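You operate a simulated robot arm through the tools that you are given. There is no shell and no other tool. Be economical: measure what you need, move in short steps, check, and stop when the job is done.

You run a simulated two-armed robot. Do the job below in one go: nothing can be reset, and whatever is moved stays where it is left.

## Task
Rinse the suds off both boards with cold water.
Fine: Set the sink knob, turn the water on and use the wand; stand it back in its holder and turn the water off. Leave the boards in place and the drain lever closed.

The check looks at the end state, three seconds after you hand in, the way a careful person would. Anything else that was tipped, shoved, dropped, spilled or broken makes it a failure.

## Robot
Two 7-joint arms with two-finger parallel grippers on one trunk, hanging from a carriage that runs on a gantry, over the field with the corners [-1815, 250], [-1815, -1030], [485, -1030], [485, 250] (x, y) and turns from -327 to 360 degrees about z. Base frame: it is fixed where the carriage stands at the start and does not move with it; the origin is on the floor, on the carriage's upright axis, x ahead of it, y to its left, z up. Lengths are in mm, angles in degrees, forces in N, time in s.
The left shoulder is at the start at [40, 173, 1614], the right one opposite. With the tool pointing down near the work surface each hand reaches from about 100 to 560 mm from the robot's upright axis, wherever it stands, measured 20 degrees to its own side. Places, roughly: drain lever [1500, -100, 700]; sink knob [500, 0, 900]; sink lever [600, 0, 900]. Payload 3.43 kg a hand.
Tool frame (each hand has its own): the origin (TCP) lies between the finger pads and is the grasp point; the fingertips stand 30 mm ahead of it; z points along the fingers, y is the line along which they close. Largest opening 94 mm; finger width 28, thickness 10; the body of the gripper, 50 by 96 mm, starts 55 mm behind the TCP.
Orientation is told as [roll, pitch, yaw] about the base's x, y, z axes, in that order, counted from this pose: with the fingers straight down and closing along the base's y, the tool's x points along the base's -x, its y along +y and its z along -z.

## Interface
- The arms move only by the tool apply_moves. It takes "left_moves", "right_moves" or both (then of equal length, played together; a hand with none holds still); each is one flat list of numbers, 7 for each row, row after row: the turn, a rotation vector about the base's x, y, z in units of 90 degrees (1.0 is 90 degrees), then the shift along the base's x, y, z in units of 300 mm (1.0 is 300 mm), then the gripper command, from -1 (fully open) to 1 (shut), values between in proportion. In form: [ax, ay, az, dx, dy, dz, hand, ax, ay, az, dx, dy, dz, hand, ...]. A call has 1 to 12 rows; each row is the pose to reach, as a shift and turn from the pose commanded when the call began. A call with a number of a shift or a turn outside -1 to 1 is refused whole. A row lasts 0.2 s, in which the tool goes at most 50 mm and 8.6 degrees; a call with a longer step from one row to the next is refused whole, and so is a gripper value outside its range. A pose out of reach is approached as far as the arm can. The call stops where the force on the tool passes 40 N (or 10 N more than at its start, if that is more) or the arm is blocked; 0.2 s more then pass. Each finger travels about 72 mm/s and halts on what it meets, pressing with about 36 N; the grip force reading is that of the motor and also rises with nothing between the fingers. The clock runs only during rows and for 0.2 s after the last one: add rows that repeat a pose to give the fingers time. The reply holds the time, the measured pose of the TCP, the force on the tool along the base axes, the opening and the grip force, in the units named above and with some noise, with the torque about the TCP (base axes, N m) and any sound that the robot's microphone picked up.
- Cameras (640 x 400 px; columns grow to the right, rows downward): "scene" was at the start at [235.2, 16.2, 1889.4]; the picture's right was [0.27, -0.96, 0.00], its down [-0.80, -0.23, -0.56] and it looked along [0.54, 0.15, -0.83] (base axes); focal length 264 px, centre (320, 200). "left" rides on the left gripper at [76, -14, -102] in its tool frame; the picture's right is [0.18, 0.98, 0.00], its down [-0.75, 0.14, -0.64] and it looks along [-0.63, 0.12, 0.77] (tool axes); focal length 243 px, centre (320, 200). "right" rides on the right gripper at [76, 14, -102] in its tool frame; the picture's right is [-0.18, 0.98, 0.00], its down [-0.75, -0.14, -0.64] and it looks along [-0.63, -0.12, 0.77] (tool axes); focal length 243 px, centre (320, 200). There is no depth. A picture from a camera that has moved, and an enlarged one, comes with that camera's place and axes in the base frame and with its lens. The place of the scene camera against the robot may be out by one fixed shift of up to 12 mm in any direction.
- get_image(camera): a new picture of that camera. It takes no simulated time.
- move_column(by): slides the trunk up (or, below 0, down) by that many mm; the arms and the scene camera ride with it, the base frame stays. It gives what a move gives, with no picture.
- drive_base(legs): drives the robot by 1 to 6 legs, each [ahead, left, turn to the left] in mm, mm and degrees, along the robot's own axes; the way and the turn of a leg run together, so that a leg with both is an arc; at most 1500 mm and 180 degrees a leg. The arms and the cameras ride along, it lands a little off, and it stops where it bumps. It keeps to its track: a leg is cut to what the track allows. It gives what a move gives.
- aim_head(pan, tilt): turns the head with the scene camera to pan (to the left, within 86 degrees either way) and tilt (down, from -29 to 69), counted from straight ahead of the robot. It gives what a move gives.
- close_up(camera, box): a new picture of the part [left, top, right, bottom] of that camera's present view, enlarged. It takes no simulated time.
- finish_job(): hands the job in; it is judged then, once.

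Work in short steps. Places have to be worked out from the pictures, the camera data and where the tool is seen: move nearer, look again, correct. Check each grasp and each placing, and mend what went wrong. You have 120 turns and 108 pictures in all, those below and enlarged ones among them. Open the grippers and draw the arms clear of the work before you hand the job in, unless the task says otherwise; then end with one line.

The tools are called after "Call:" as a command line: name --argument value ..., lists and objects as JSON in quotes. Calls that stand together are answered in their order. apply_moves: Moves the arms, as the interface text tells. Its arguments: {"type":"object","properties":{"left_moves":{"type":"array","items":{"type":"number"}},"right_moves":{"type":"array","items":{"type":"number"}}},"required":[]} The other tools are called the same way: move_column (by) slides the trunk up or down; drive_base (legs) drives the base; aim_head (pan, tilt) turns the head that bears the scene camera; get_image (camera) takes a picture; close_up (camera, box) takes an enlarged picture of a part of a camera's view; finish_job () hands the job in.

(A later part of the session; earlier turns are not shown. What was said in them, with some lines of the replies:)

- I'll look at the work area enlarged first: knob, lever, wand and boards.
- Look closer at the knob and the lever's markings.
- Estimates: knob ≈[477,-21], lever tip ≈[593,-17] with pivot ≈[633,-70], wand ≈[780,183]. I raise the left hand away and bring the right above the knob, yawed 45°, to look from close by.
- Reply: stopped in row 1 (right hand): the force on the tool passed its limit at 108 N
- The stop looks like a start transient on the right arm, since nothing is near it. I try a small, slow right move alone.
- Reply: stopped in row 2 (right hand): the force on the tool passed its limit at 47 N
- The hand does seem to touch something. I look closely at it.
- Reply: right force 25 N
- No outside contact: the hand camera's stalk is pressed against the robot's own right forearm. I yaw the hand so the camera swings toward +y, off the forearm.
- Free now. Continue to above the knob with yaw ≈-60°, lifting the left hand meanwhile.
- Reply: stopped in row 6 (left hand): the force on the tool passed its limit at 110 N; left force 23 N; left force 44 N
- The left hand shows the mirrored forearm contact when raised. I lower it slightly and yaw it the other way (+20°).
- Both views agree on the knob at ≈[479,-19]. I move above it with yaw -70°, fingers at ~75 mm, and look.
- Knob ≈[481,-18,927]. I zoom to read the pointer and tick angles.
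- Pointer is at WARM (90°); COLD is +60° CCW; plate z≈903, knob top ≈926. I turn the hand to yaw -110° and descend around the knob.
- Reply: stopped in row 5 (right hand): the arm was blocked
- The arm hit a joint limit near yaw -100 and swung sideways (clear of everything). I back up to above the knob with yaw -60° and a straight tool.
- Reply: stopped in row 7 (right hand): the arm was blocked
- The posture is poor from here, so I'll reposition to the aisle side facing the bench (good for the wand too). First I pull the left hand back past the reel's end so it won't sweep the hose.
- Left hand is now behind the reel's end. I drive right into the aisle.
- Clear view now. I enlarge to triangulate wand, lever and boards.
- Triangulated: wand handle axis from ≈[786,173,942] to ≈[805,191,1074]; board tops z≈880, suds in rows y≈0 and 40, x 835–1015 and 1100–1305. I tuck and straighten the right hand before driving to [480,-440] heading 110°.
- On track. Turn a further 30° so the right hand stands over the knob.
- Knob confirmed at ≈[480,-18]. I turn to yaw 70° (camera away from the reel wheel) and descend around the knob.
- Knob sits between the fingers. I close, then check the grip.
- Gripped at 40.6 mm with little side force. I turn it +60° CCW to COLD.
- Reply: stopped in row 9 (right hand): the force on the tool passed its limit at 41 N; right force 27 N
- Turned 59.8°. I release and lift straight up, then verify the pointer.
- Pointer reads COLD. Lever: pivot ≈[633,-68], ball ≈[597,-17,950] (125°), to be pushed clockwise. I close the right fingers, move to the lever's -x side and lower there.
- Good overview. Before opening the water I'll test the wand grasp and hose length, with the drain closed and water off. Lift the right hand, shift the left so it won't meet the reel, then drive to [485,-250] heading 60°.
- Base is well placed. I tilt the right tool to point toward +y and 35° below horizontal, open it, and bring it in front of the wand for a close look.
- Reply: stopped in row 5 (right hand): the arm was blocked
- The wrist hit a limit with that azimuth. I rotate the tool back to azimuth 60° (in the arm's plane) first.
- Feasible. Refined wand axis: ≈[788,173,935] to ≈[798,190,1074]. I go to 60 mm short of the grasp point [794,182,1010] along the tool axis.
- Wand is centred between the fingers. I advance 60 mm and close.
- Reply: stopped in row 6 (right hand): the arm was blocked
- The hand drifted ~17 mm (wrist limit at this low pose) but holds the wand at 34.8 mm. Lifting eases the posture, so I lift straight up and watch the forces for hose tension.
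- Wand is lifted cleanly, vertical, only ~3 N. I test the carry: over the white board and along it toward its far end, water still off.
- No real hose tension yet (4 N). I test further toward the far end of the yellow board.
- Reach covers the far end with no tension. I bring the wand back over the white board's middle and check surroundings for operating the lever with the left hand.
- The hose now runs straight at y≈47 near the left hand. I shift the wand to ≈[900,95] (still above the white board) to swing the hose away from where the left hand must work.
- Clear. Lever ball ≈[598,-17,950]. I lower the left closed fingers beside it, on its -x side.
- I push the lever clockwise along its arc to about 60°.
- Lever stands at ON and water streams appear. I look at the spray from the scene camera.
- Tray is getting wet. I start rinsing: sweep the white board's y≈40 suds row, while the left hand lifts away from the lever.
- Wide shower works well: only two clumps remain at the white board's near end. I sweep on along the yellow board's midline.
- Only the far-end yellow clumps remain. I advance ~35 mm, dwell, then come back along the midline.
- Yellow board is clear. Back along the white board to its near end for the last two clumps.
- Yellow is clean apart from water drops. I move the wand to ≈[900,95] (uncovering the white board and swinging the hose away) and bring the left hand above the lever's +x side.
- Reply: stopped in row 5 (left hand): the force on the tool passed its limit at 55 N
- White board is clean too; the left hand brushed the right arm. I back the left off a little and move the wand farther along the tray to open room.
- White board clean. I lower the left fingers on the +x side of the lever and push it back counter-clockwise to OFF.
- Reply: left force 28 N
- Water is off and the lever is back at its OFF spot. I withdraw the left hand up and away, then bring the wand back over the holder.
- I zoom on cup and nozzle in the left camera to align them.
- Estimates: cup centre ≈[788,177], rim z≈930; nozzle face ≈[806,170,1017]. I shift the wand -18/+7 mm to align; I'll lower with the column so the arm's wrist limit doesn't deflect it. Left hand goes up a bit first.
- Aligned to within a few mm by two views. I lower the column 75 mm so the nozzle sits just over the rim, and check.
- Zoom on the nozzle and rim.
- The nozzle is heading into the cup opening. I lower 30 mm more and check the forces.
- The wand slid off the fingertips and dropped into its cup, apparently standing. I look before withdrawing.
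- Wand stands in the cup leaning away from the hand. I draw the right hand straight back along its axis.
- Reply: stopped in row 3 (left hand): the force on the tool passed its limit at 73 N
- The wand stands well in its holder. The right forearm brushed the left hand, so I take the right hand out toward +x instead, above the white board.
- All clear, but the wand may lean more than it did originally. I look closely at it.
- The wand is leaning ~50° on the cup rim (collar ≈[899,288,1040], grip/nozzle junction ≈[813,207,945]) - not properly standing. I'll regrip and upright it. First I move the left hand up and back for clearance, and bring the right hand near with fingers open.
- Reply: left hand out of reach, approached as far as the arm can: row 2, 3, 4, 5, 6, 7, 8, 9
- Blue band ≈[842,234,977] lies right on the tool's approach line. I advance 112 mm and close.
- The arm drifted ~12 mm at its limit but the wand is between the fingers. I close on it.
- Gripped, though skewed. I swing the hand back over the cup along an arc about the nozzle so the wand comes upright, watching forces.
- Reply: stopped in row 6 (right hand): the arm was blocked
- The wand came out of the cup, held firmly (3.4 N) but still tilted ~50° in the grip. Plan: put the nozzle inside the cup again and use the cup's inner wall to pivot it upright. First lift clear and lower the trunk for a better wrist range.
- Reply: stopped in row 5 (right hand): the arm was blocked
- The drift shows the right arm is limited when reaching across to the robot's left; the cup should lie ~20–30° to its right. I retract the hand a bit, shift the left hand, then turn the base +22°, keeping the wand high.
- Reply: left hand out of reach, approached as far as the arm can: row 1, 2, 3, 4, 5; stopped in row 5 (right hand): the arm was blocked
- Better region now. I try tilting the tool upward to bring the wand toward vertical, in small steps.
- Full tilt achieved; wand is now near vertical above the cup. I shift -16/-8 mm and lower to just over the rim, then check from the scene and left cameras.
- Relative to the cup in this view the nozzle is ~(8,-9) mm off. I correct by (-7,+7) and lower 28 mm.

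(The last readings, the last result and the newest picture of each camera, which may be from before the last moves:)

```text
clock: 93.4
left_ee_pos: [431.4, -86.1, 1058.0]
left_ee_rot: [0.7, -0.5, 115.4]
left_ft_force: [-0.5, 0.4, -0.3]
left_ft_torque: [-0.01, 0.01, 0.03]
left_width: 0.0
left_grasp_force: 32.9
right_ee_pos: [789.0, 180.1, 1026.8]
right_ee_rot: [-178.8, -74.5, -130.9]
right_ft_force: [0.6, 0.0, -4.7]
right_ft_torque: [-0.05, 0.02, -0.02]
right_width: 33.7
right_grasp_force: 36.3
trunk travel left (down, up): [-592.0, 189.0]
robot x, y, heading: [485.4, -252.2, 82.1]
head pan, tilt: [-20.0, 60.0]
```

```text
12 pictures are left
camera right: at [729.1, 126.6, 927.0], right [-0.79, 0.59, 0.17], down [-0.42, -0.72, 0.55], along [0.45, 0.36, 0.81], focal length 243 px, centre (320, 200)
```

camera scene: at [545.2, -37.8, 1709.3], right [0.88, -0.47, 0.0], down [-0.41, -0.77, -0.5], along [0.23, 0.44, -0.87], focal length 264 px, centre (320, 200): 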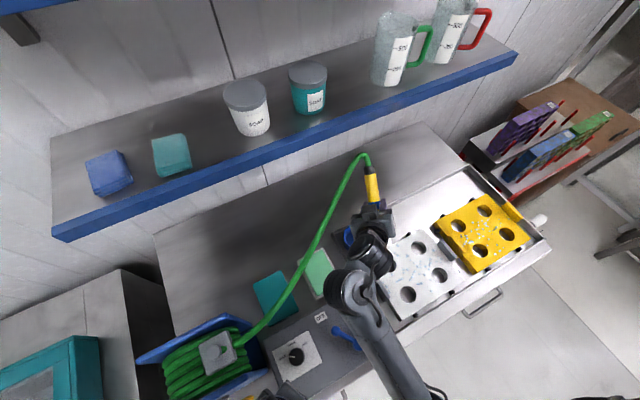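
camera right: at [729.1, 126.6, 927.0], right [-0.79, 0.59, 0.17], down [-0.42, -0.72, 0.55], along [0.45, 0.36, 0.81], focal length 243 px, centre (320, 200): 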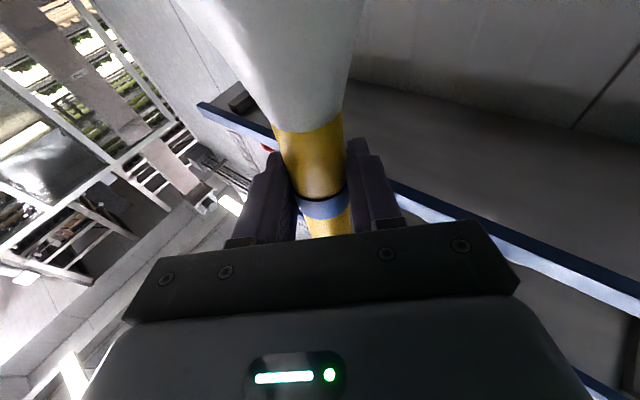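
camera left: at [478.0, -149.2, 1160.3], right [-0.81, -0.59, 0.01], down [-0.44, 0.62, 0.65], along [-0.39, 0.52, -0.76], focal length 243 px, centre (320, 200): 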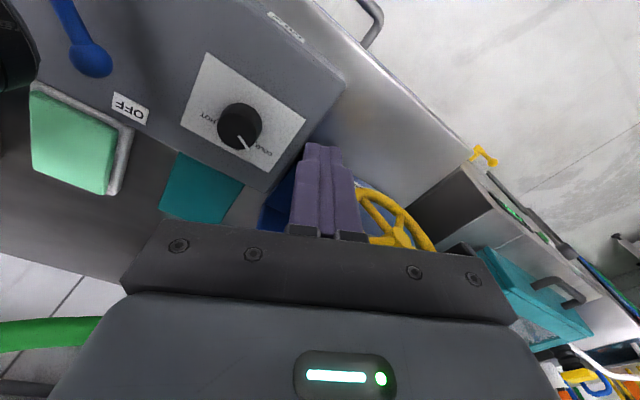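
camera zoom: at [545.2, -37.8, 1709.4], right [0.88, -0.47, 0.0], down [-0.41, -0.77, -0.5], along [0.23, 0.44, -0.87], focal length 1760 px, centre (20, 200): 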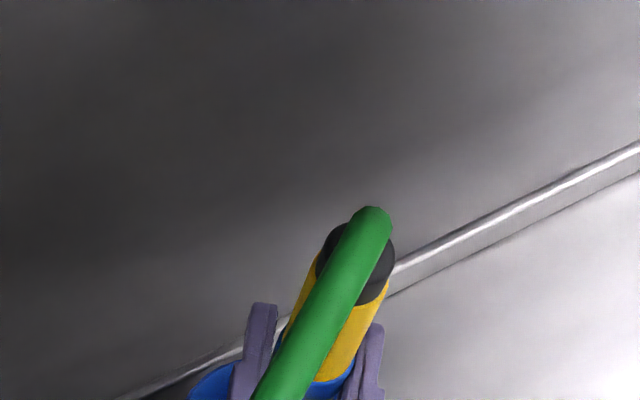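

No contact yet (force unchanged). I lower another 15 mm and view the cup region.

Call:
apply_moves --right_moves '[0, 0, 0, 0, 0, -0.025, 1, 0, 0, 0, 0, 0, -0.05, 1, 0, 0, 0, 0, 0, -0.05, 1]'

Call:
close_up --camera "scene" --box '[315, 195, 405, 265]'

```text
clock: 94.2
left_ee_pos: [429.4, -86.1, 1059.3]
left_ee_rot: [0.6, -0.5, 115.4]
left_ft_force: [0.2, -0.3, 0.3]
left_ft_torque: [-0.02, 0.0, -0.01]
left_width: 0.1
left_grasp_force: 32.8
right_ee_pos: [789.3, 179.3, 1016.1]
right_ee_rot: [-178.7, -74.0, -130.4]
right_ft_force: [-20.7, -8.8, 28.0]
right_ft_torque: [-2.67, 4.25, -0.6]
right_width: 33.4
right_grasp_force: 36.0
trunk travel left (down, up): [-592.0, 189.0]
robot x, y, heading: [482.3, -255.5, 82.1]
head pan, tilt: [-20.0, 60.0]
```

```text
5.71 times, centred on (360, 230) of scene
camera zoom: at [544.7, -37.9, 1710.5], right [0.88, -0.47, 0.0], down [-0.41, -0.77, -0.5], along [0.23, 0.44, -0.87], focal length 1508 px, centre (91, 29)
```

zoom: 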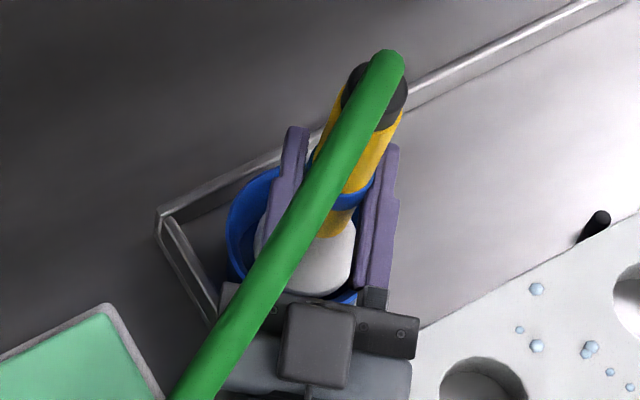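

The hand camera touched the tray's end rim (forces fit a contact there), nozzle is inside the cup mouth. I back up 12 mm and yaw the hand +28° about the wand so the camera clears the rim.

Call:
apply_moves --right_moves '[0, 0, 0, 0, 0, 0.02, 1, 0, 0, 0, 0, 0, 0.04, 1, 0, 0, 0.08, 0, 0, 0.04, 1, 0, 0, 0.16, 0, 0, 0.04, 1, 0, 0, 0.24, 0, 0, 0.04, 1, 0, 0, 0.31, 0, 0, 0.04, 1, 0, 0, 0.31, 0, 0, 0.04, 1]'

Call:
close_up --camera "scene" --box '[315, 195, 405, 265]'

```text
clock: 95.8
left_ee_pos: [430.9, -86.0, 1056.4]
left_ee_rot: [0.6, -0.6, 115.3]
left_ft_force: [-0.3, -0.2, -0.8]
left_ft_torque: [-0.02, -0.01, 0.02]
left_width: 0.1
left_grasp_force: 33.4
right_ee_pos: [789.6, 180.3, 1026.0]
right_ee_rot: [-179.1, -74.5, -102.7]
right_ft_force: [-0.3, -0.7, -3.6]
right_ft_torque: [-0.05, -0.03, -0.03]
right_width: 33.3
right_grasp_force: 35.4
trunk travel left (down, up): [-592.0, 189.0]
robot x, y, heading: [487.0, -251.8, 81.7]
head pan, tilt: [-20.0, 60.0]
```

```text
5.71 times, centred on (360, 230) of scene
camera zoom: at [545.1, -37.8, 1709.3], right [0.88, -0.47, 0.0], down [-0.41, -0.77, -0.5], along [0.23, 0.44, -0.87], focal length 1508 px, centre (91, 29)
```

zoom: 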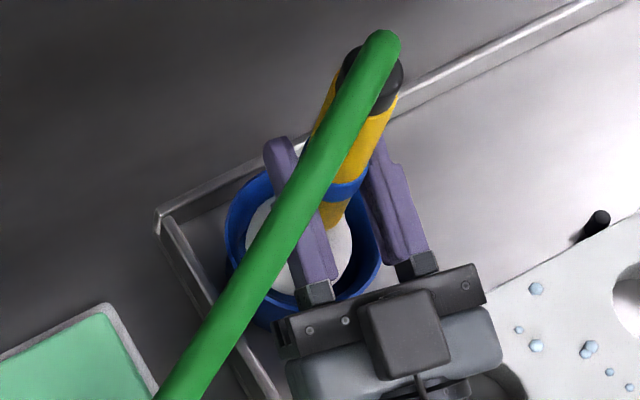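

Nozzle is nicely centred in the cup now. I lower in small steps, watching for contact.

Call:
apply_moves --right_moves '[0, 0, 0, 0, 0, -0.025, 1, 0, 0, 0, 0, 0, -0.05, 1, 0, 0, 0, 0, 0, -0.07, 1, 0, 0, 0, 0, 0, -0.07, 1]'

```text
clock: 96.8
left_ee_pos: [432.3, -86.5, 1059.1]
left_ee_rot: [0.5, -0.4, 115.4]
left_ft_force: [-0.5, -0.1, 0.8]
left_ft_torque: [0.01, 0.01, -0.02]
left_width: 0.0
left_grasp_force: 33.3
right_ee_pos: [792.4, 180.8, 1012.0]
right_ee_rot: [-179.1, -73.6, -102.9]
right_ft_force: [7.0, -3.5, 21.1]
right_ft_torque: [-0.49, -0.02, -0.01]
right_width: 33.7
right_grasp_force: 35.6
trunk travel left (down, up): [-592.0, 189.0]
robot x, y, heading: [484.4, -251.9, 81.7]
head pan, tilt: [-20.0, 60.0]
```

Contact is at the nozzle's -x edge (cup wall). I ease up, shift +6 mm in x, and lower again.

Call:
apply_moves --right_moves '[0, 0, 0, 0, 0, 0.015, 1, 0, 0, 0, 0.02, 0, 0.015, 1, 0, 0, 0, 0.02, 0, -0.015, 1, 0, 0, 0, 0.02, 0, -0.045, 1, 0, 0, 0, 0.02, 0, -0.045, 1]'

Call:
close_up --camera "scene" --box '[315, 195, 405, 265]'

```text
clock: 98.0
left_ee_pos: [429.6, -87.4, 1059.7]
left_ee_rot: [0.6, -0.5, 115.4]
left_ft_force: [0.0, -0.8, -0.6]
left_ft_torque: [0.01, 0.0, 0.01]
left_width: 0.0
left_grasp_force: 33.3
right_ee_pos: [792.0, 183.7, 1007.6]
right_ee_rot: [179.7, -72.6, -101.7]
right_ft_force: [23.0, -12.6, 1.7]
right_ft_torque: [-2.06, -2.71, 2.36]
right_width: 31.8
right_grasp_force: 35.8
trunk travel left (down, up): [-592.0, 189.0]
robot x, y, heading: [484.2, -253.5, 82.1]
head pan, tilt: [-20.0, 60.0]
```

```text
5.71 times, centred on (360, 230) of scene
camera zoom: at [544.4, -38.6, 1710.7], right [0.88, -0.47, 0.0], down [-0.41, -0.77, -0.5], along [0.23, 0.44, -0.87], focal length 1508 px, centre (91, 29)
```

zoom: 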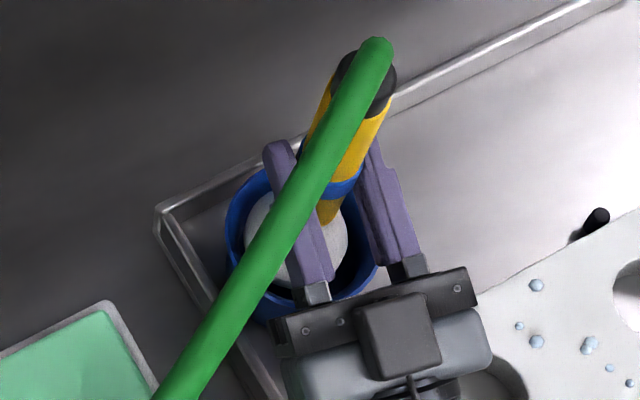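

Some side load remains; the nozzle is ~25 mm into the cup and the wand upright. I ease up 5 mm to unload, checking forces before release.

Call:
apply_moves --right_moves '[0, 0, 0, 0, 0, 0.01, 1, 0, 0, 0, 0, 0, 0.02, 1, 0, 0, 0, 0, 0, 0.02, 1]'

```text
clock: 98.4
left_ee_pos: [429.4, -88.2, 1056.2]
left_ee_rot: [0.6, -0.4, 115.3]
left_ft_force: [0.0, 0.2, 0.2]
left_ft_torque: [0.02, -0.01, -0.01]
left_width: 0.1
left_grasp_force: 32.8
right_ee_pos: [791.1, 185.0, 1013.3]
right_ee_rot: [-179.6, -71.7, -102.6]
right_ft_force: [37.5, -23.2, -3.5]
right_ft_torque: [-2.94, -4.88, 3.83]
right_width: 31.7
right_grasp_force: 36.1
trunk travel left (down, up): [-592.0, 189.0]
robot x, y, heading: [484.7, -252.9, 82.1]
head pan, tilt: [-20.0, 60.0]
stopped in row 1 (right hand): the force on the tool passed its limit at 43 N (the readings are from after the stop); the commanded pose is now the measured one
```

The load line passes through the hand camera: it is pressed against the inside of the tray's end wall. I yaw a bit further (+10°) to swing it off the wall.

Call:
apply_moves --right_moves '[0, 0, 0.03, 0.005, -0.005, 0, 1, 0, 0, 0.06, 0.008, -0.01, 0, 1, 0, 0, 0.1, 0.01, -0.015, 0, 1, 0, 0, 0.1, 0.01, -0.015, 0.01, 1]'

Call:
close_up --camera "scene" --box '[315, 195, 405, 265]'

```text
clock: 98.7
left_ee_pos: [428.8, -88.0, 1056.0]
left_ee_rot: [0.6, -0.5, 115.1]
left_ft_force: [0.8, -0.6, -0.3]
left_ft_torque: [0.02, 0.01, -0.01]
left_width: 0.0
left_grasp_force: 33.0
right_ee_pos: [790.5, 185.5, 1015.7]
right_ee_rot: [-178.6, -71.5, -103.4]
right_ft_force: [28.7, -12.2, -11.7]
right_ft_torque: [-0.85, -4.03, 2.52]
right_width: 31.3
right_grasp_force: 36.1
trunk travel left (down, up): [-592.0, 189.0]
robot x, y, heading: [483.7, -252.0, 82.0]
head pan, tilt: [-20.0, 60.0]
stopped in row 1 (right hand): the force on the tool passed its limit at 68 N (the readings are from after the stop); the commanded pose is now the measured one
```

```text
5.71 times, centred on (360, 230) of scene
camera zoom: at [543.8, -39.0, 1707.3], right [0.88, -0.47, 0.0], down [-0.41, -0.77, -0.5], along [0.23, 0.44, -0.87], focal length 1508 px, centre (91, 29)
```

zoom: 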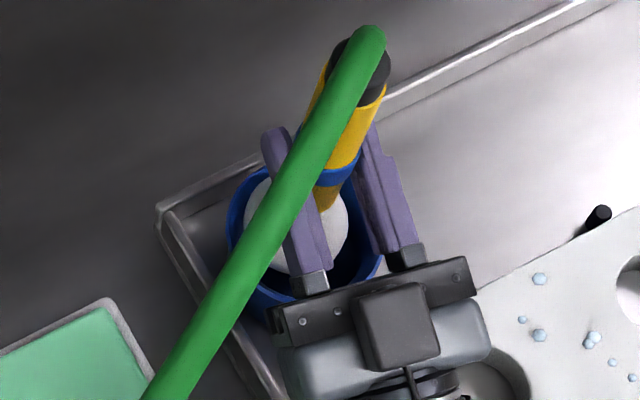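

The camera still bears on the end wall's inner side; moving +x should unload it and the cup has room there.

Call:
apply_moves --right_moves '[0, 0, 0, 0.015, -0.01, 0, 1, 0, 0, 0, 0.03, -0.02, 0, 1, 0, 0, 0, 0.03, -0.02, 0, 1]'

```text
clock: 99.5
left_ee_pos: [422.4, -83.2, 1058.8]
left_ee_rot: [0.6, -0.7, 115.4]
left_ft_force: [-0.3, -0.1, 0.2]
left_ft_torque: [0.02, -0.01, 0.01]
left_width: 0.0
left_grasp_force: 33.0
right_ee_pos: [790.1, 185.2, 1018.7]
right_ee_rot: [178.6, -71.3, -99.9]
right_ft_force: [-0.7, -0.7, -3.5]
right_ft_torque: [-0.07, 0.03, 0.02]
right_width: 31.2
right_grasp_force: 36.0
trunk travel left (down, up): [-592.0, 189.0]
robot x, y, heading: [487.0, -252.9, 82.1]
head pan, tilt: [-20.0, 60.0]
```

Free again (only the wand's weight). I yaw +18° more to carry the camera well inside the tray, recentre, and check.

Call:
apply_moves --right_moves '[0, 0, 0.06, 0.0, 0, 0.0, 1, 0, 0, 0.13, 0.003, -0.007, 0, 1, 0, 0, 0.2, 0.007, -0.015, 0, 1, 0, 0, 0.2, 0.007, -0.015, 0, 1]'

Call:
close_up --camera "scene" --box '[315, 195, 405, 265]'

```text
clock: 100.1
left_ee_pos: [429.6, -86.5, 1056.2]
left_ee_rot: [0.6, -0.6, 115.2]
left_ft_force: [-0.6, -0.3, 0.3]
left_ft_torque: [0.01, -0.04, 0.0]
left_width: 0.0
left_grasp_force: 33.5
right_ee_pos: [798.8, 180.0, 1022.9]
right_ee_rot: [179.1, -70.3, -88.1]
right_ft_force: [-3.7, 2.5, 4.5]
right_ft_torque: [-0.42, 0.49, -0.35]
right_width: 30.8
right_grasp_force: 36.4
trunk travel left (down, up): [-592.0, 189.0]
robot x, y, heading: [486.2, -254.2, 82.0]
head pan, tilt: [-20.0, 60.0]
stopped in row 3 (right hand): the force on the tool passed its limit at 51 N (the readings are from after the stop); the commanded pose is now the measured one
```

```text
5.71 times, centred on (360, 230) of scene
camera zoom: at [544.3, -38.2, 1707.7], right [0.88, -0.47, 0.0], down [-0.41, -0.77, -0.5], along [0.23, 0.44, -0.87], focal length 1508 px, centre (91, 29)
```

zoom: 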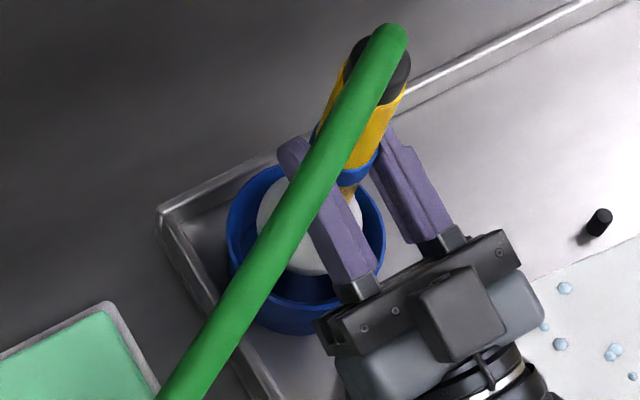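

The wand is vertical and centred in the cup mouth, but the camera seems to have nudged the white board - I'll check that next. I release the wand now, fingers opening fully while holding still.

Call:
apply_moves --right_moves '[0, 0, 0, 0, 0, 0, -0.3, 0, 0, 0, 0, 0, 0, -0.6, 0, 0, 0, 0, 0, 0, -0.8, 0, 0, 0, 0, 0, 0, -0.8]'

Call:
get_image --camera "scene"

```text
clock: 101.1
left_ee_pos: [428.8, -86.8, 1058.5]
left_ee_rot: [0.6, -0.6, 115.3]
left_ft_force: [-0.1, -0.3, -0.3]
left_ft_torque: [-0.04, 0.04, -0.05]
left_width: 0.0
left_grasp_force: 33.1
right_ee_pos: [798.1, 179.4, 1023.4]
right_ee_rot: [179.1, -70.5, -88.1]
right_ft_force: [-5.5, 1.9, 3.6]
right_ft_torque: [0.01, 0.65, -0.39]
right_width: 84.8
right_grasp_force: 0.1
trunk travel left (down, up): [-592.0, 189.0]
robot x, y, heading: [483.6, -254.2, 81.9]
head pan, tilt: [-20.0, 60.0]
```

```text
6 pictures are left
camera scene: at [544.1, -38.1, 1709.5], right [0.88, -0.47, 0.0], down [-0.41, -0.76, -0.5], along [0.23, 0.44, -0.87], focal length 264 px, centre (320, 200)
```

scene: 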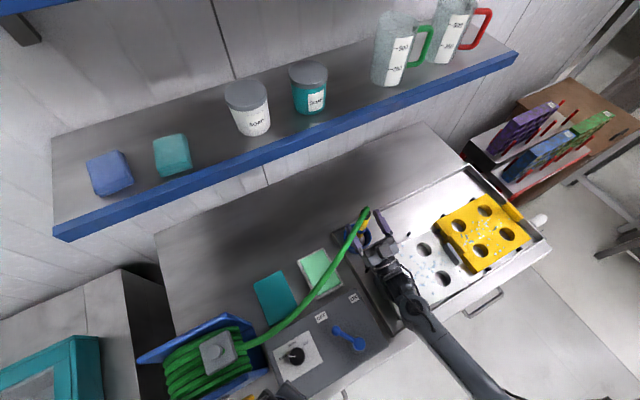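

Wand looks upright in its cup and the yellow board hasn't moved; the white one seems ~12 mm off toward +x. I raise 24 mm with open fingers, then withdraw backward (-y), then up.

Call:
apply_moves --right_moves '[0, 0, 0, 0, 0, 0.04, -0.8, 0, 0, 0, 0, 0, 0.08, -0.8, 0, 0, 0, 0.005, -0.06, 0.085, -0.8, 0, 0, 0, 0.01, -0.14, 0.09, -0.8, 0, 0, 0, 0.02, -0.26, 0.1, -0.8, 0, 0, 0, 0.05, -0.4, 0.15, -0.8, 0, 0, 0, 0.1, -0.52, 0.22, -0.8, 0, 0, 0, 0.15, -0.62, 0.3, -0.8]'

Call:
close_up --camera "scene" --box '[330, 180, 490, 310]'

```text
clock: 102.9
left_ee_pos: [430.4, -86.8, 1057.4]
left_ee_rot: [0.6, -0.5, 115.3]
left_ft_force: [0.6, -0.2, 0.2]
left_ft_torque: [0.0, 0.0, -0.03]
left_width: 0.0
left_grasp_force: 32.8
right_ee_pos: [844.3, -7.3, 1113.6]
right_ee_rot: [179.4, -70.5, -88.4]
right_ft_force: [0.7, 0.3, 0.4]
right_ft_torque: [0.0, -0.03, -0.02]
right_width: 84.7
right_grasp_force: 0.0
trunk travel left (down, up): [-592.0, 189.0]
robot x, y, heading: [483.9, -251.0, 81.7]
head pan, tilt: [-20.0, 60.0]
```

```text
3.08 times, centred on (410, 245) of scene
camera zoom: at [544.6, -38.5, 1709.3], right [0.88, -0.47, 0.0], down [-0.41, -0.77, -0.5], along [0.23, 0.44, -0.87], focal length 812 px, centre (43, 62)
```

zoom: 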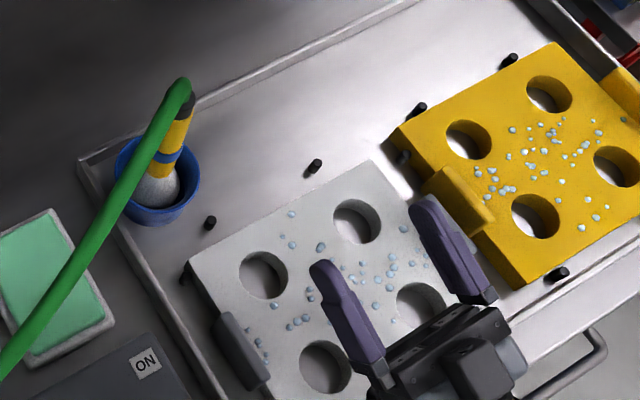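

The wand now stands upright in its cup. The white board, however, was nudged ≈18 mm toward -y (off its +y pegs); I'll slide it back by a finger in its holes. First turn the closed right hand downward, at height.

Call:
apply_moves --right_moves '[-0.087, -0.009, 0, 0, 0, 0.03, 1, -0.174, -0.018, 0, 0, 0, 0.05, 1, -0.262, -0.028, 0, 0, 0, 0.05, 1, -0.349, -0.037, 0, 0, 0, 0.05, 1, -0.436, -0.046, 0, 0, 0, 0.05, 1, -0.523, -0.055, 0, 0, 0, 0.05, 1, -0.61, -0.064, 0, 0, 0, 0.05, 1, -0.698, -0.074, 0, 0, 0, 0.05, 1, -0.785, -0.083, 0, 0, 0, 0.05, 1]'

Call:
apply_moves --right_moves '[-0.08, -0.008, 0, 0, 0, 0, 1, -0.16, -0.017, 0, 0, 0, 0, 1, -0.24, -0.025, 0, 0, 0, 0, 1, -0.31, -0.033, 0, 0, 0, 0, 1]'

```text
clock: 104.9
left_ee_pos: [424.8, -88.1, 1057.5]
left_ee_rot: [0.8, -0.6, 115.4]
left_ft_force: [0.0, -1.0, -1.3]
left_ft_torque: [0.03, -0.02, 0.02]
left_width: 0.1
left_grasp_force: 33.5
right_ee_pos: [863.7, 13.7, 1100.2]
right_ee_rot: [-5.8, -38.2, 97.7]
right_ft_force: [-0.2, -0.4, -1.1]
right_ft_torque: [0.07, -0.04, -0.08]
right_width: 0.0
right_grasp_force: 32.8
right hand out of reach, approached as far as the arm can: row 6, 7, 8, 9
trunk travel left (down, up): [-592.0, 189.0]
robot x, y, heading: [485.7, -251.5, 82.2]
head pan, tilt: [-20.0, 60.0]
```

```text
clock: 106.1
left_ee_pos: [430.0, -85.7, 1059.7]
left_ee_rot: [0.4, -0.5, 115.3]
left_ft_force: [-0.2, 0.6, 1.1]
left_ft_torque: [-0.02, -0.01, -0.02]
left_width: 0.1
left_grasp_force: 33.4
right_ee_pos: [859.7, -27.6, 1071.3]
right_ee_rot: [-3.2, -3.9, 96.8]
right_ft_force: [-0.2, 0.9, -0.1]
right_ft_torque: [-0.03, 0.01, 0.04]
right_width: 0.2
right_grasp_force: 33.5
trunk travel left (down, up): [-592.0, 189.0]
robot x, y, heading: [482.7, -253.8, 82.1]
head pan, tilt: [-20.0, 60.0]
stopped in row 4 (right hand): the arm was blocked; the commanded pose is now the measured one
```

The hand is nearly straight down. I move above the near +y hole (≈[844,53]) at safe height, easing the yaw, and look with the hand camera.

Call:
apply_moves --right_moves '[0.01, 0, -0.08, 0, 0.04, -0.08, 1, 0.02, 0, -0.16, -0.01, 0.1, -0.16, 1, 0.03, 0, -0.24, -0.03, 0.18, -0.24, 1, 0.04, 0, -0.32, -0.04, 0.25, -0.33, 1, 0.04, 0, -0.32, -0.04, 0.25, -0.33, 1]'

Call:
get_image --camera "right"

```text
clock: 107.3
left_ee_pos: [430.3, -85.8, 1057.6]
left_ee_rot: [0.5, -0.5, 115.3]
left_ft_force: [0.5, -0.3, -0.7]
left_ft_torque: [0.0, 0.02, -0.01]
left_width: 0.2
left_grasp_force: 33.0
right_ee_pos: [848.0, 48.8, 970.8]
right_ee_rot: [-2.7, -7.5, 68.0]
right_ft_force: [-0.6, 0.4, -0.2]
right_ft_torque: [0.01, 0.03, 0.04]
right_width: 0.1
right_grasp_force: 32.8
trunk travel left (down, up): [-592.0, 189.0]
robot x, y, heading: [486.3, -249.9, 81.8]
head pan, tilt: [-20.0, 60.0]
```

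```text
4 pictures are left
camera right: at [798.4, -27.4, 1062.2], right [-0.84, 0.54, -0.02], down [0.35, 0.57, 0.74], along [0.42, 0.61, -0.67], focal length 243 px, centre (320, 200)
```

right: 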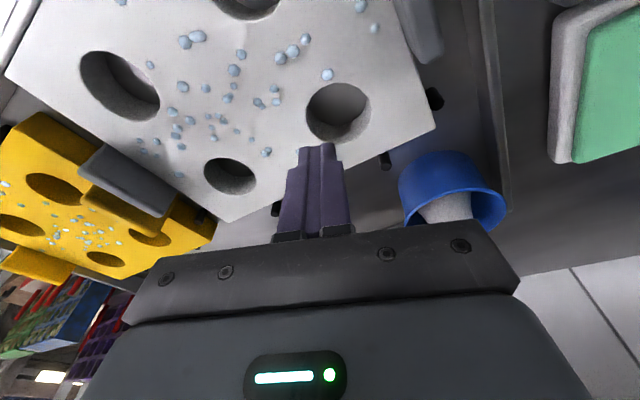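

The hand camera gives holes at ≈[844,59] and [973,60]; the +y pegs at y≈128 leave a ~10 mm gap to the board edge. I insert the closed fingertips ~13 mm into the near hole.

Call:
apply_moves --right_moves '[0, 0, 0, -0.017, 0.013, 0, 1, 0, 0, 0, -0.017, 0.013, -0.08, 1, 0, 0, 0, -0.017, 0.013, -0.16, 1, 0, 0, 0, -0.017, 0.013, -0.25, 1, 0, 0, 0, -0.017, 0.013, -0.25, 1]'

```text
clock: 108.5
left_ee_pos: [428.2, -86.7, 1058.8]
left_ee_rot: [0.4, -0.6, 115.3]
left_ft_force: [0.9, -0.5, 0.1]
left_ft_torque: [0.0, 0.0, -0.01]
left_width: 0.0
left_grasp_force: 33.1
right_ee_pos: [843.3, 54.1, 897.1]
right_ee_rot: [-2.8, -7.5, 68.0]
right_ft_force: [0.0, 0.7, -0.8]
right_ft_torque: [0.0, 0.01, 0.03]
right_width: 0.0
right_grasp_force: 33.3
trunk travel left (down, up): [-592.0, 189.0]
robot x, y, heading: [482.8, -254.7, 82.2]
head pan, tilt: [-20.0, 60.0]
```

Inserted with no contact. I push +y slowly by 18 mm and read the force.

Call:
apply_moves --right_moves '[0, 0, 0, 0, 0.015, 0, 1, 0, 0, 0, 0, 0.03, 0, 1, 0, 0, 0, 0, 0.045, 0, 1, 0, 0, 0, 0, 0.06, 0, 1, 0, 0, 0, 0, 0.06, 0, 1]'

Call:
close_up --camera "right" --box '[160, 60, 480, 260]'

```text
clock: 109.7
left_ee_pos: [430.1, -86.7, 1057.1]
left_ee_rot: [0.5, -0.5, 115.4]
left_ft_force: [0.2, -1.3, -0.2]
left_ft_torque: [-0.04, 0.0, 0.02]
left_width: 0.0
left_grasp_force: 33.2
right_ee_pos: [842.3, 71.2, 896.8]
right_ee_rot: [-2.7, -7.5, 68.1]
right_ft_force: [0.5, -0.9, 0.2]
right_ft_torque: [0.01, -0.01, 0.05]
right_width: 0.0
right_grasp_force: 33.2
trunk travel left (down, up): [-592.0, 189.0]
robot x, y, heading: [483.8, -253.1, 82.0]
head pan, tilt: [-20.0, 60.0]
```

```text
2.00 times, centred on (320, 160) of right
camera zoom: at [791.8, -5.3, 987.6], right [-0.84, 0.54, -0.02], down [0.35, 0.57, 0.74], along [0.41, 0.61, -0.67], focal length 485 px, centre (320, 280)
```

zoom: 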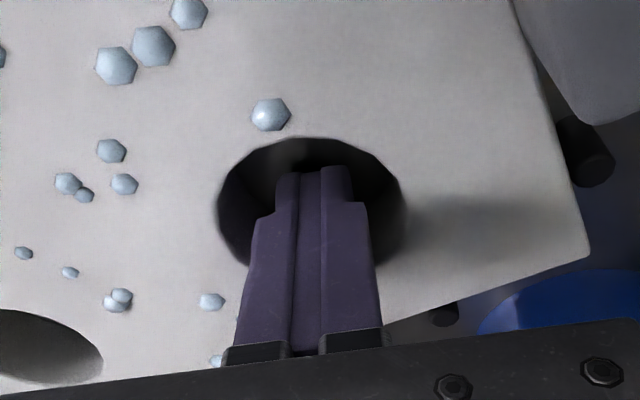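

Still no load. I continue pushing in 3 mm steps until force appears.

Call:
apply_moves --right_moves '[0, 0, 0, 0, 0.01, 0, 1, 0, 0, 0, 0, 0.02, 0, 1, 0, 0, 0, 0, 0.02, 0, 1]'

```text
clock: 110.5
left_ee_pos: [430.2, -85.3, 1057.4]
left_ee_rot: [0.5, -0.6, 115.3]
left_ft_force: [-0.2, 1.0, 0.1]
left_ft_torque: [0.0, -0.01, -0.01]
left_width: 0.0
left_grasp_force: 33.1
right_ee_pos: [843.3, 78.5, 896.8]
right_ee_rot: [-2.8, -7.5, 68.1]
right_ft_force: [-0.1, -0.5, 0.1]
right_ft_torque: [0.0, -0.04, -0.01]
right_width: 0.0
right_grasp_force: 33.5
trunk travel left (down, up): [-592.0, 189.0]
robot x, y, heading: [485.0, -253.0, 81.9]
head pan, tilt: [-20.0, 60.0]
```

Call:
apply_moves --right_moves '[0, 0, 0, 0, 0.01, 0, 1, 0, 0, 0, 0, 0.02, 0, 1, 0, 0, 0, 0, 0.02, 0, 1]'

```text
clock: 111.3
left_ee_pos: [429.5, -86.1, 1059.0]
left_ee_rot: [0.5, -0.5, 115.3]
left_ft_force: [-0.3, -0.1, 0.4]
left_ft_torque: [-0.01, 0.05, 0.02]
left_width: 0.1
left_grasp_force: 32.4
right_ee_pos: [843.0, 83.5, 896.5]
right_ee_rot: [-2.8, -7.5, 68.1]
right_ft_force: [-0.6, -0.6, -0.1]
right_ft_torque: [0.02, -0.04, 0.01]
right_width: 0.0
right_grasp_force: 33.0
trunk travel left (down, up): [-592.0, 189.0]
robot x, y, heading: [483.4, -253.9, 81.9]
head pan, tilt: [-20.0, 60.0]
```

No load still; I check with the scene camera where the fingers and board stand.

Call:
close_up --camera "scene" --box '[330, 180, 490, 310]'

```text
3.08 times, centred on (410, 245) of scene
camera zoom: at [544.5, -38.4, 1709.4], right [0.88, -0.47, 0.0], down [-0.41, -0.76, -0.5], along [0.23, 0.44, -0.87], focal length 812 px, centre (43, 62)
```

zoom: 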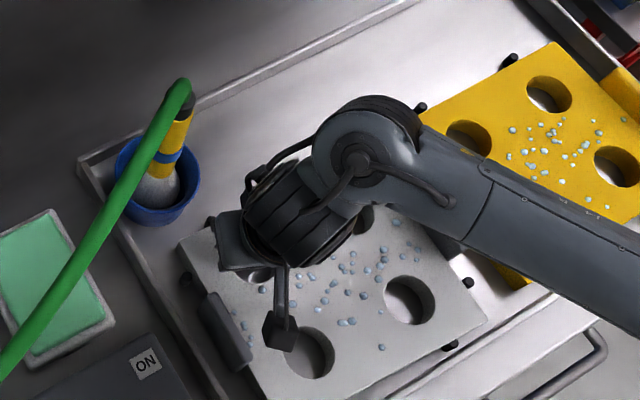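

The near end is back in place; the far end is still ~10 mm short (slight rotation). I withdraw from this hole and move over the far hole (≈[968,62]).

Call:
apply_moves --right_moves '[0, 0, 0, 0, -0.03, 0, 1, 0, 0, 0, 0, -0.04, 0.1, 1, 0, 0, 0, 0, -0.04, 0.24, 1, 0, 0, 0, 0.12, -0.06, 0.25, 1, 0, 0, 0, 0.26, -0.08, 0.25, 1, 0, 0, 0, 0.38, -0.09, 0.25, 1, 0, 0, 0, 0.417, -0.09, 0.25, 1, 0, 0, 0, 0.417, -0.09, 0.12, 1, 0, 0, 0, 0.417, -0.09, 0.06, 1, 0, 0, 0, 0.417, -0.09, 0.0, 1, 0, 0, 0, 0.417, -0.09, 0.0, 1]'

```text
clock: 113.7
left_ee_pos: [429.2, -85.6, 1057.7]
left_ee_rot: [0.5, -0.5, 115.3]
left_ft_force: [-0.6, 0.0, 0.4]
left_ft_torque: [0.0, 0.03, -0.03]
left_width: 0.0
left_grasp_force: 33.0
right_ee_pos: [969.2, 56.3, 898.0]
right_ee_rot: [-2.8, -7.4, 68.1]
right_ft_force: [0.3, 0.5, -0.7]
right_ft_torque: [0.03, 0.03, -0.01]
right_width: 0.0
right_grasp_force: 32.9
trunk travel left (down, up): [-592.0, 189.0]
robot x, y, heading: [487.1, -250.7, 82.0]
head pan, tilt: [-20.0, 60.0]
```

In the far hole without contact. I push +y by 23 mm in small steps.

Call:
apply_moves --right_moves '[0, 0, 0, 0, 0.015, 0, 1, 0, 0, 0, 0, 0.03, 0, 1, 0, 0, 0, 0, 0.045, 0, 1, 0, 0, 0, 0, 0.06, 0, 1, 0, 0, 0, 0, 0.07, 0, 1, 0, 0, 0, 0, 0.077, 0, 1]'

```text
clock: 115.1
left_ee_pos: [428.5, -86.8, 1057.3]
left_ee_rot: [0.6, -0.5, 115.3]
left_ft_force: [-0.5, -1.0, -0.2]
left_ft_torque: [-0.03, 0.0, 0.03]
left_width: 0.0
left_grasp_force: 33.2
right_ee_pos: [968.0, 77.8, 896.3]
right_ee_rot: [-2.7, -7.5, 68.0]
right_ft_force: [-1.2, -1.1, -0.3]
right_ft_torque: [0.0, 0.03, -0.01]
right_width: 0.0
right_grasp_force: 32.5
trunk travel left (down, up): [-592.0, 189.0]
robot x, y, heading: [484.5, -250.3, 82.0]
head pan, tilt: [-20.0, 60.0]
```

I withdraw: back off the wall, straight up, then out toward the aisle and look.

Call:
apply_moves --right_moves '[0, 0, 0, 0, -0.03, 0, 1, 0, 0, 0, 0, -0.04, 0.1, 1, 0, 0, 0, 0, -0.04, 0.24, 1, 0, 0, 0, 0, -0.12, 0.36, 1, 0, 0, 0, 0, -0.25, 0.42, 1, 0, 0, 0, 0, -0.4, 0.45, 1, 0, 0, 0, 0, -0.55, 0.45, 1, 0, 0, 0, 0, -0.7, 0.45, 1, 0, 0, 0, 0, -0.85, 0.45, 1, 0, 0, 0, 0, -1.0, 0.45, 1]'

Call:
close_up --camera "scene" --box '[330, 180, 490, 310]'

```text
clock: 117.3
left_ee_pos: [430.5, -86.1, 1057.8]
left_ee_rot: [0.5, -0.5, 115.3]
left_ft_force: [-0.4, 0.4, -0.1]
left_ft_torque: [-0.04, 0.0, 0.01]
left_width: 0.1
left_grasp_force: 32.7
right_ee_pos: [967.5, -222.0, 1032.1]
right_ee_rot: [-2.8, -7.5, 68.1]
right_ft_force: [-0.3, 0.2, 0.0]
right_ft_torque: [-0.02, -0.01, 0.0]
right_width: 0.0
right_grasp_force: 33.0
trunk travel left (down, up): [-592.0, 189.0]
robot x, y, heading: [484.0, -251.1, 82.1]
head pan, tilt: [-20.0, 60.0]
```

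```text
3.08 times, centred on (410, 245) of scene
camera zoom: at [544.6, -38.6, 1709.3], right [0.88, -0.47, 0.0], down [-0.41, -0.77, -0.5], along [0.23, 0.44, -0.87], focal length 812 px, centre (43, 62)
```

zoom: 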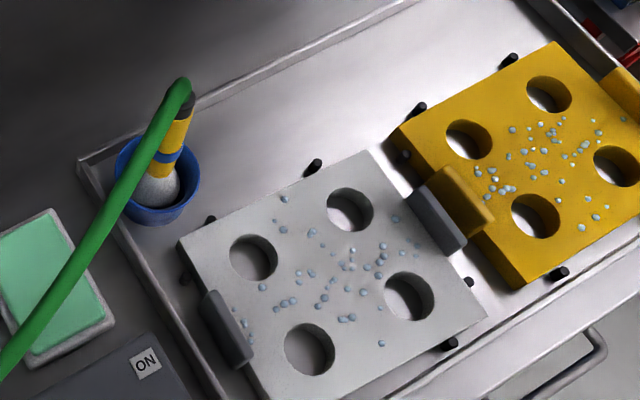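

The board is back against its pegs but ~3° rotated: the far end needs ~5 mm more. I reinsert in the far hole.

Call:
apply_moves --right_moves '[0, 0, 0, 0, 0.15, 0, 1, 0, 0, 0, 0, 0.3, 0, 1, 0, 0, 0, 0, 0.46, 0, 1, 0, 0, 0, 0, 0.62, 0, 1, 0, 0, 0, 0, 0.77, 0, 1, 0, 0, 0, 0, 0.9, -0.03, 1, 0, 0, 0, 0, 0.94, -0.15, 1, 0, 0, 0, 0, 0.94, -0.28, 1, 0, 0, 0, 0, 0.94, -0.39, 1, 0, 0, 0, 0, 0.94, -0.45, 1, 0, 0, 0, 0, 0.94, -0.45, 1]'

```text
clock: 119.7
left_ee_pos: [429.7, -86.8, 1058.2]
left_ee_rot: [0.5, -0.5, 115.2]
left_ft_force: [-0.1, 0.4, 0.4]
left_ft_torque: [0.01, -0.03, -0.01]
left_width: 0.1
left_grasp_force: 33.2
right_ee_pos: [968.7, 60.3, 896.1]
right_ee_rot: [-2.8, -7.5, 68.1]
right_ft_force: [0.2, 0.2, 0.1]
right_ft_torque: [-0.02, -0.01, 0.0]
right_width: 0.0
right_grasp_force: 33.0
trunk travel left (down, up): [-592.0, 189.0]
robot x, y, heading: [485.2, -252.3, 82.0]
head pan, tilt: [-20.0, 60.0]
```

In the hole again. I push to TCP y≈83.

Call:
apply_moves --right_moves '[0, 0, 0, 0, 0.02, 0, 1, 0, 0, 0, 0, 0.04, 0, 1, 0, 0, 0, 0, 0.055, 0, 1, 0, 0, 0, 0, 0.065, 0, 1, 0, 0, 0, 0, 0.076, 0, 1, 0, 0, 0, 0, 0.076, 0, 1]'

Call:
apply_moves --right_moves '[0, 0, 0, 0, -0.03, 0, 1, 0, 0, 0, 0, -0.04, 0.1, 1, 0, 0, 0, 0, -0.04, 0.24, 0, 0, 0, 0, 0, -0.12, 0.36, -0.5, 0, 0, 0, 0, -0.25, 0.42, -0.5, 0, 0, 0, 0, -0.4, 0.45, -0.5, 0, 0, 0, 0, -0.55, 0.45, -0.5, 0, 0, 0, 0, -0.7, 0.45, -0.5, 0, 0, 0, 0, -0.85, 0.45, -0.5, 0, 0, 0, 0, -1.0, 0.45, -0.5]' --left_moves '[0, 0, 0, 0, 0, 0, 0, 0, 0, 0, 0, 0, 0, -0.3, 0, 0, 0, 0, 0, 0, -0.5, 0, 0, 0, 0, 0, 0, -0.5, 0, 0, 0, 0, 0, 0, -0.5, 0, 0, 0, 0, 0, 0, -0.5, 0, 0, 0, 0, 0, 0, -0.5, 0, 0, 0, 0, 0, 0, -0.5, 0, 0, 0, 0, 0, 0, -0.5, 0, 0, 0, 0, 0, 0, -0.5]'

Call:
get_image --camera "scene"

```text
clock: 121.1
left_ee_pos: [429.3, -87.2, 1057.8]
left_ee_rot: [0.6, -0.5, 115.3]
left_ft_force: [1.1, 1.5, 0.1]
left_ft_torque: [0.02, -0.02, 0.03]
left_width: 0.0
left_grasp_force: 32.8
right_ee_pos: [968.6, 83.9, 897.2]
right_ee_rot: [-2.8, -7.6, 68.0]
right_ft_force: [-0.1, -0.4, 1.1]
right_ft_torque: [0.02, 0.04, 0.01]
right_width: 0.1
right_grasp_force: 32.8
trunk travel left (down, up): [-592.0, 189.0]
robot x, y, heading: [481.7, -254.0, 82.1]
head pan, tilt: [-20.0, 60.0]
```

```text
clock: 123.3
left_ee_pos: [428.1, -86.8, 1057.7]
left_ee_rot: [0.6, -0.6, 115.2]
left_ft_force: [-0.3, 0.8, -0.2]
left_ft_torque: [0.03, 0.0, 0.0]
left_width: 70.3
left_grasp_force: 0.1
right_ee_pos: [967.7, -217.3, 1035.2]
right_ee_rot: [-2.8, -7.6, 68.1]
right_ft_force: [-0.5, -0.2, 0.4]
right_ft_torque: [0.0, 0.04, -0.02]
right_width: 70.6
right_grasp_force: 0.0
trunk travel left (down, up): [-592.0, 189.0]
robot x, y, heading: [483.2, -253.7, 81.8]
head pan, tilt: [-20.0, 60.0]
```

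```text
0 pictures are left
camera scene: at [544.6, -38.6, 1709.3], right [0.88, -0.47, 0.0], down [-0.41, -0.77, -0.5], along [0.23, 0.44, -0.87], focal length 264 px, centre (320, 200)
```

scene: 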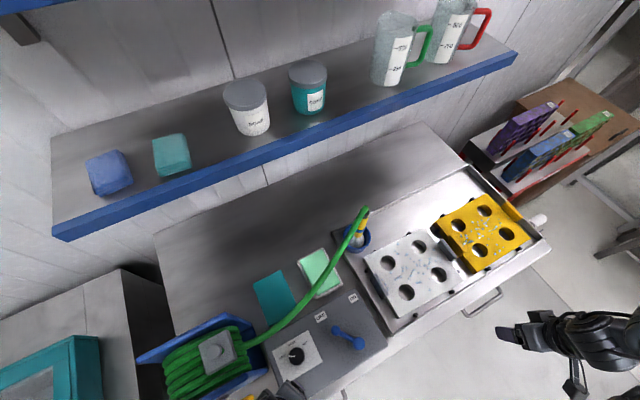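

Both boards sit square and clean, the wand stands in its cup, lever at OFF. I back the robot straight into the aisle to clear both arms.

Call:
drive_base --legs '[[-200, -30, 0]]'

```text
clock: 124.9
left_ee_pos: [430.4, -284.7, 1057.6]
left_ee_rot: [0.6, -0.5, 115.1]
left_ft_force: [0.1, -0.3, 0.4]
left_ft_torque: [0.0, -0.01, 0.01]
left_width: 70.6
left_grasp_force: 0.0
right_ee_pos: [970.2, -417.8, 1036.1]
right_ee_rot: [-2.8, -7.5, 68.0]
right_ft_force: [-0.1, -0.4, 0.4]
right_ft_torque: [0.0, -0.01, 0.01]
right_width: 70.4
right_grasp_force: 0.1
trunk travel left (down, up): [-592.0, 189.0]
robot x, y, heading: [484.5, -453.3, 81.9]
head pan, tilt: [-20.0, 60.0]
```

Arms are clear and the grippers are open, so I hand the job in.

Call:
finish_job

```text
The job is handed in.
```

I rinsed the suds off both boards with cold water. The wand is back upright in its holder, the water is off, and I did not touch the drain lever. My hand knocked the white board about 18 mm out of place. I slid it back against its pegs, and in the last picture it looks square, but it may still be a few millimetres off.
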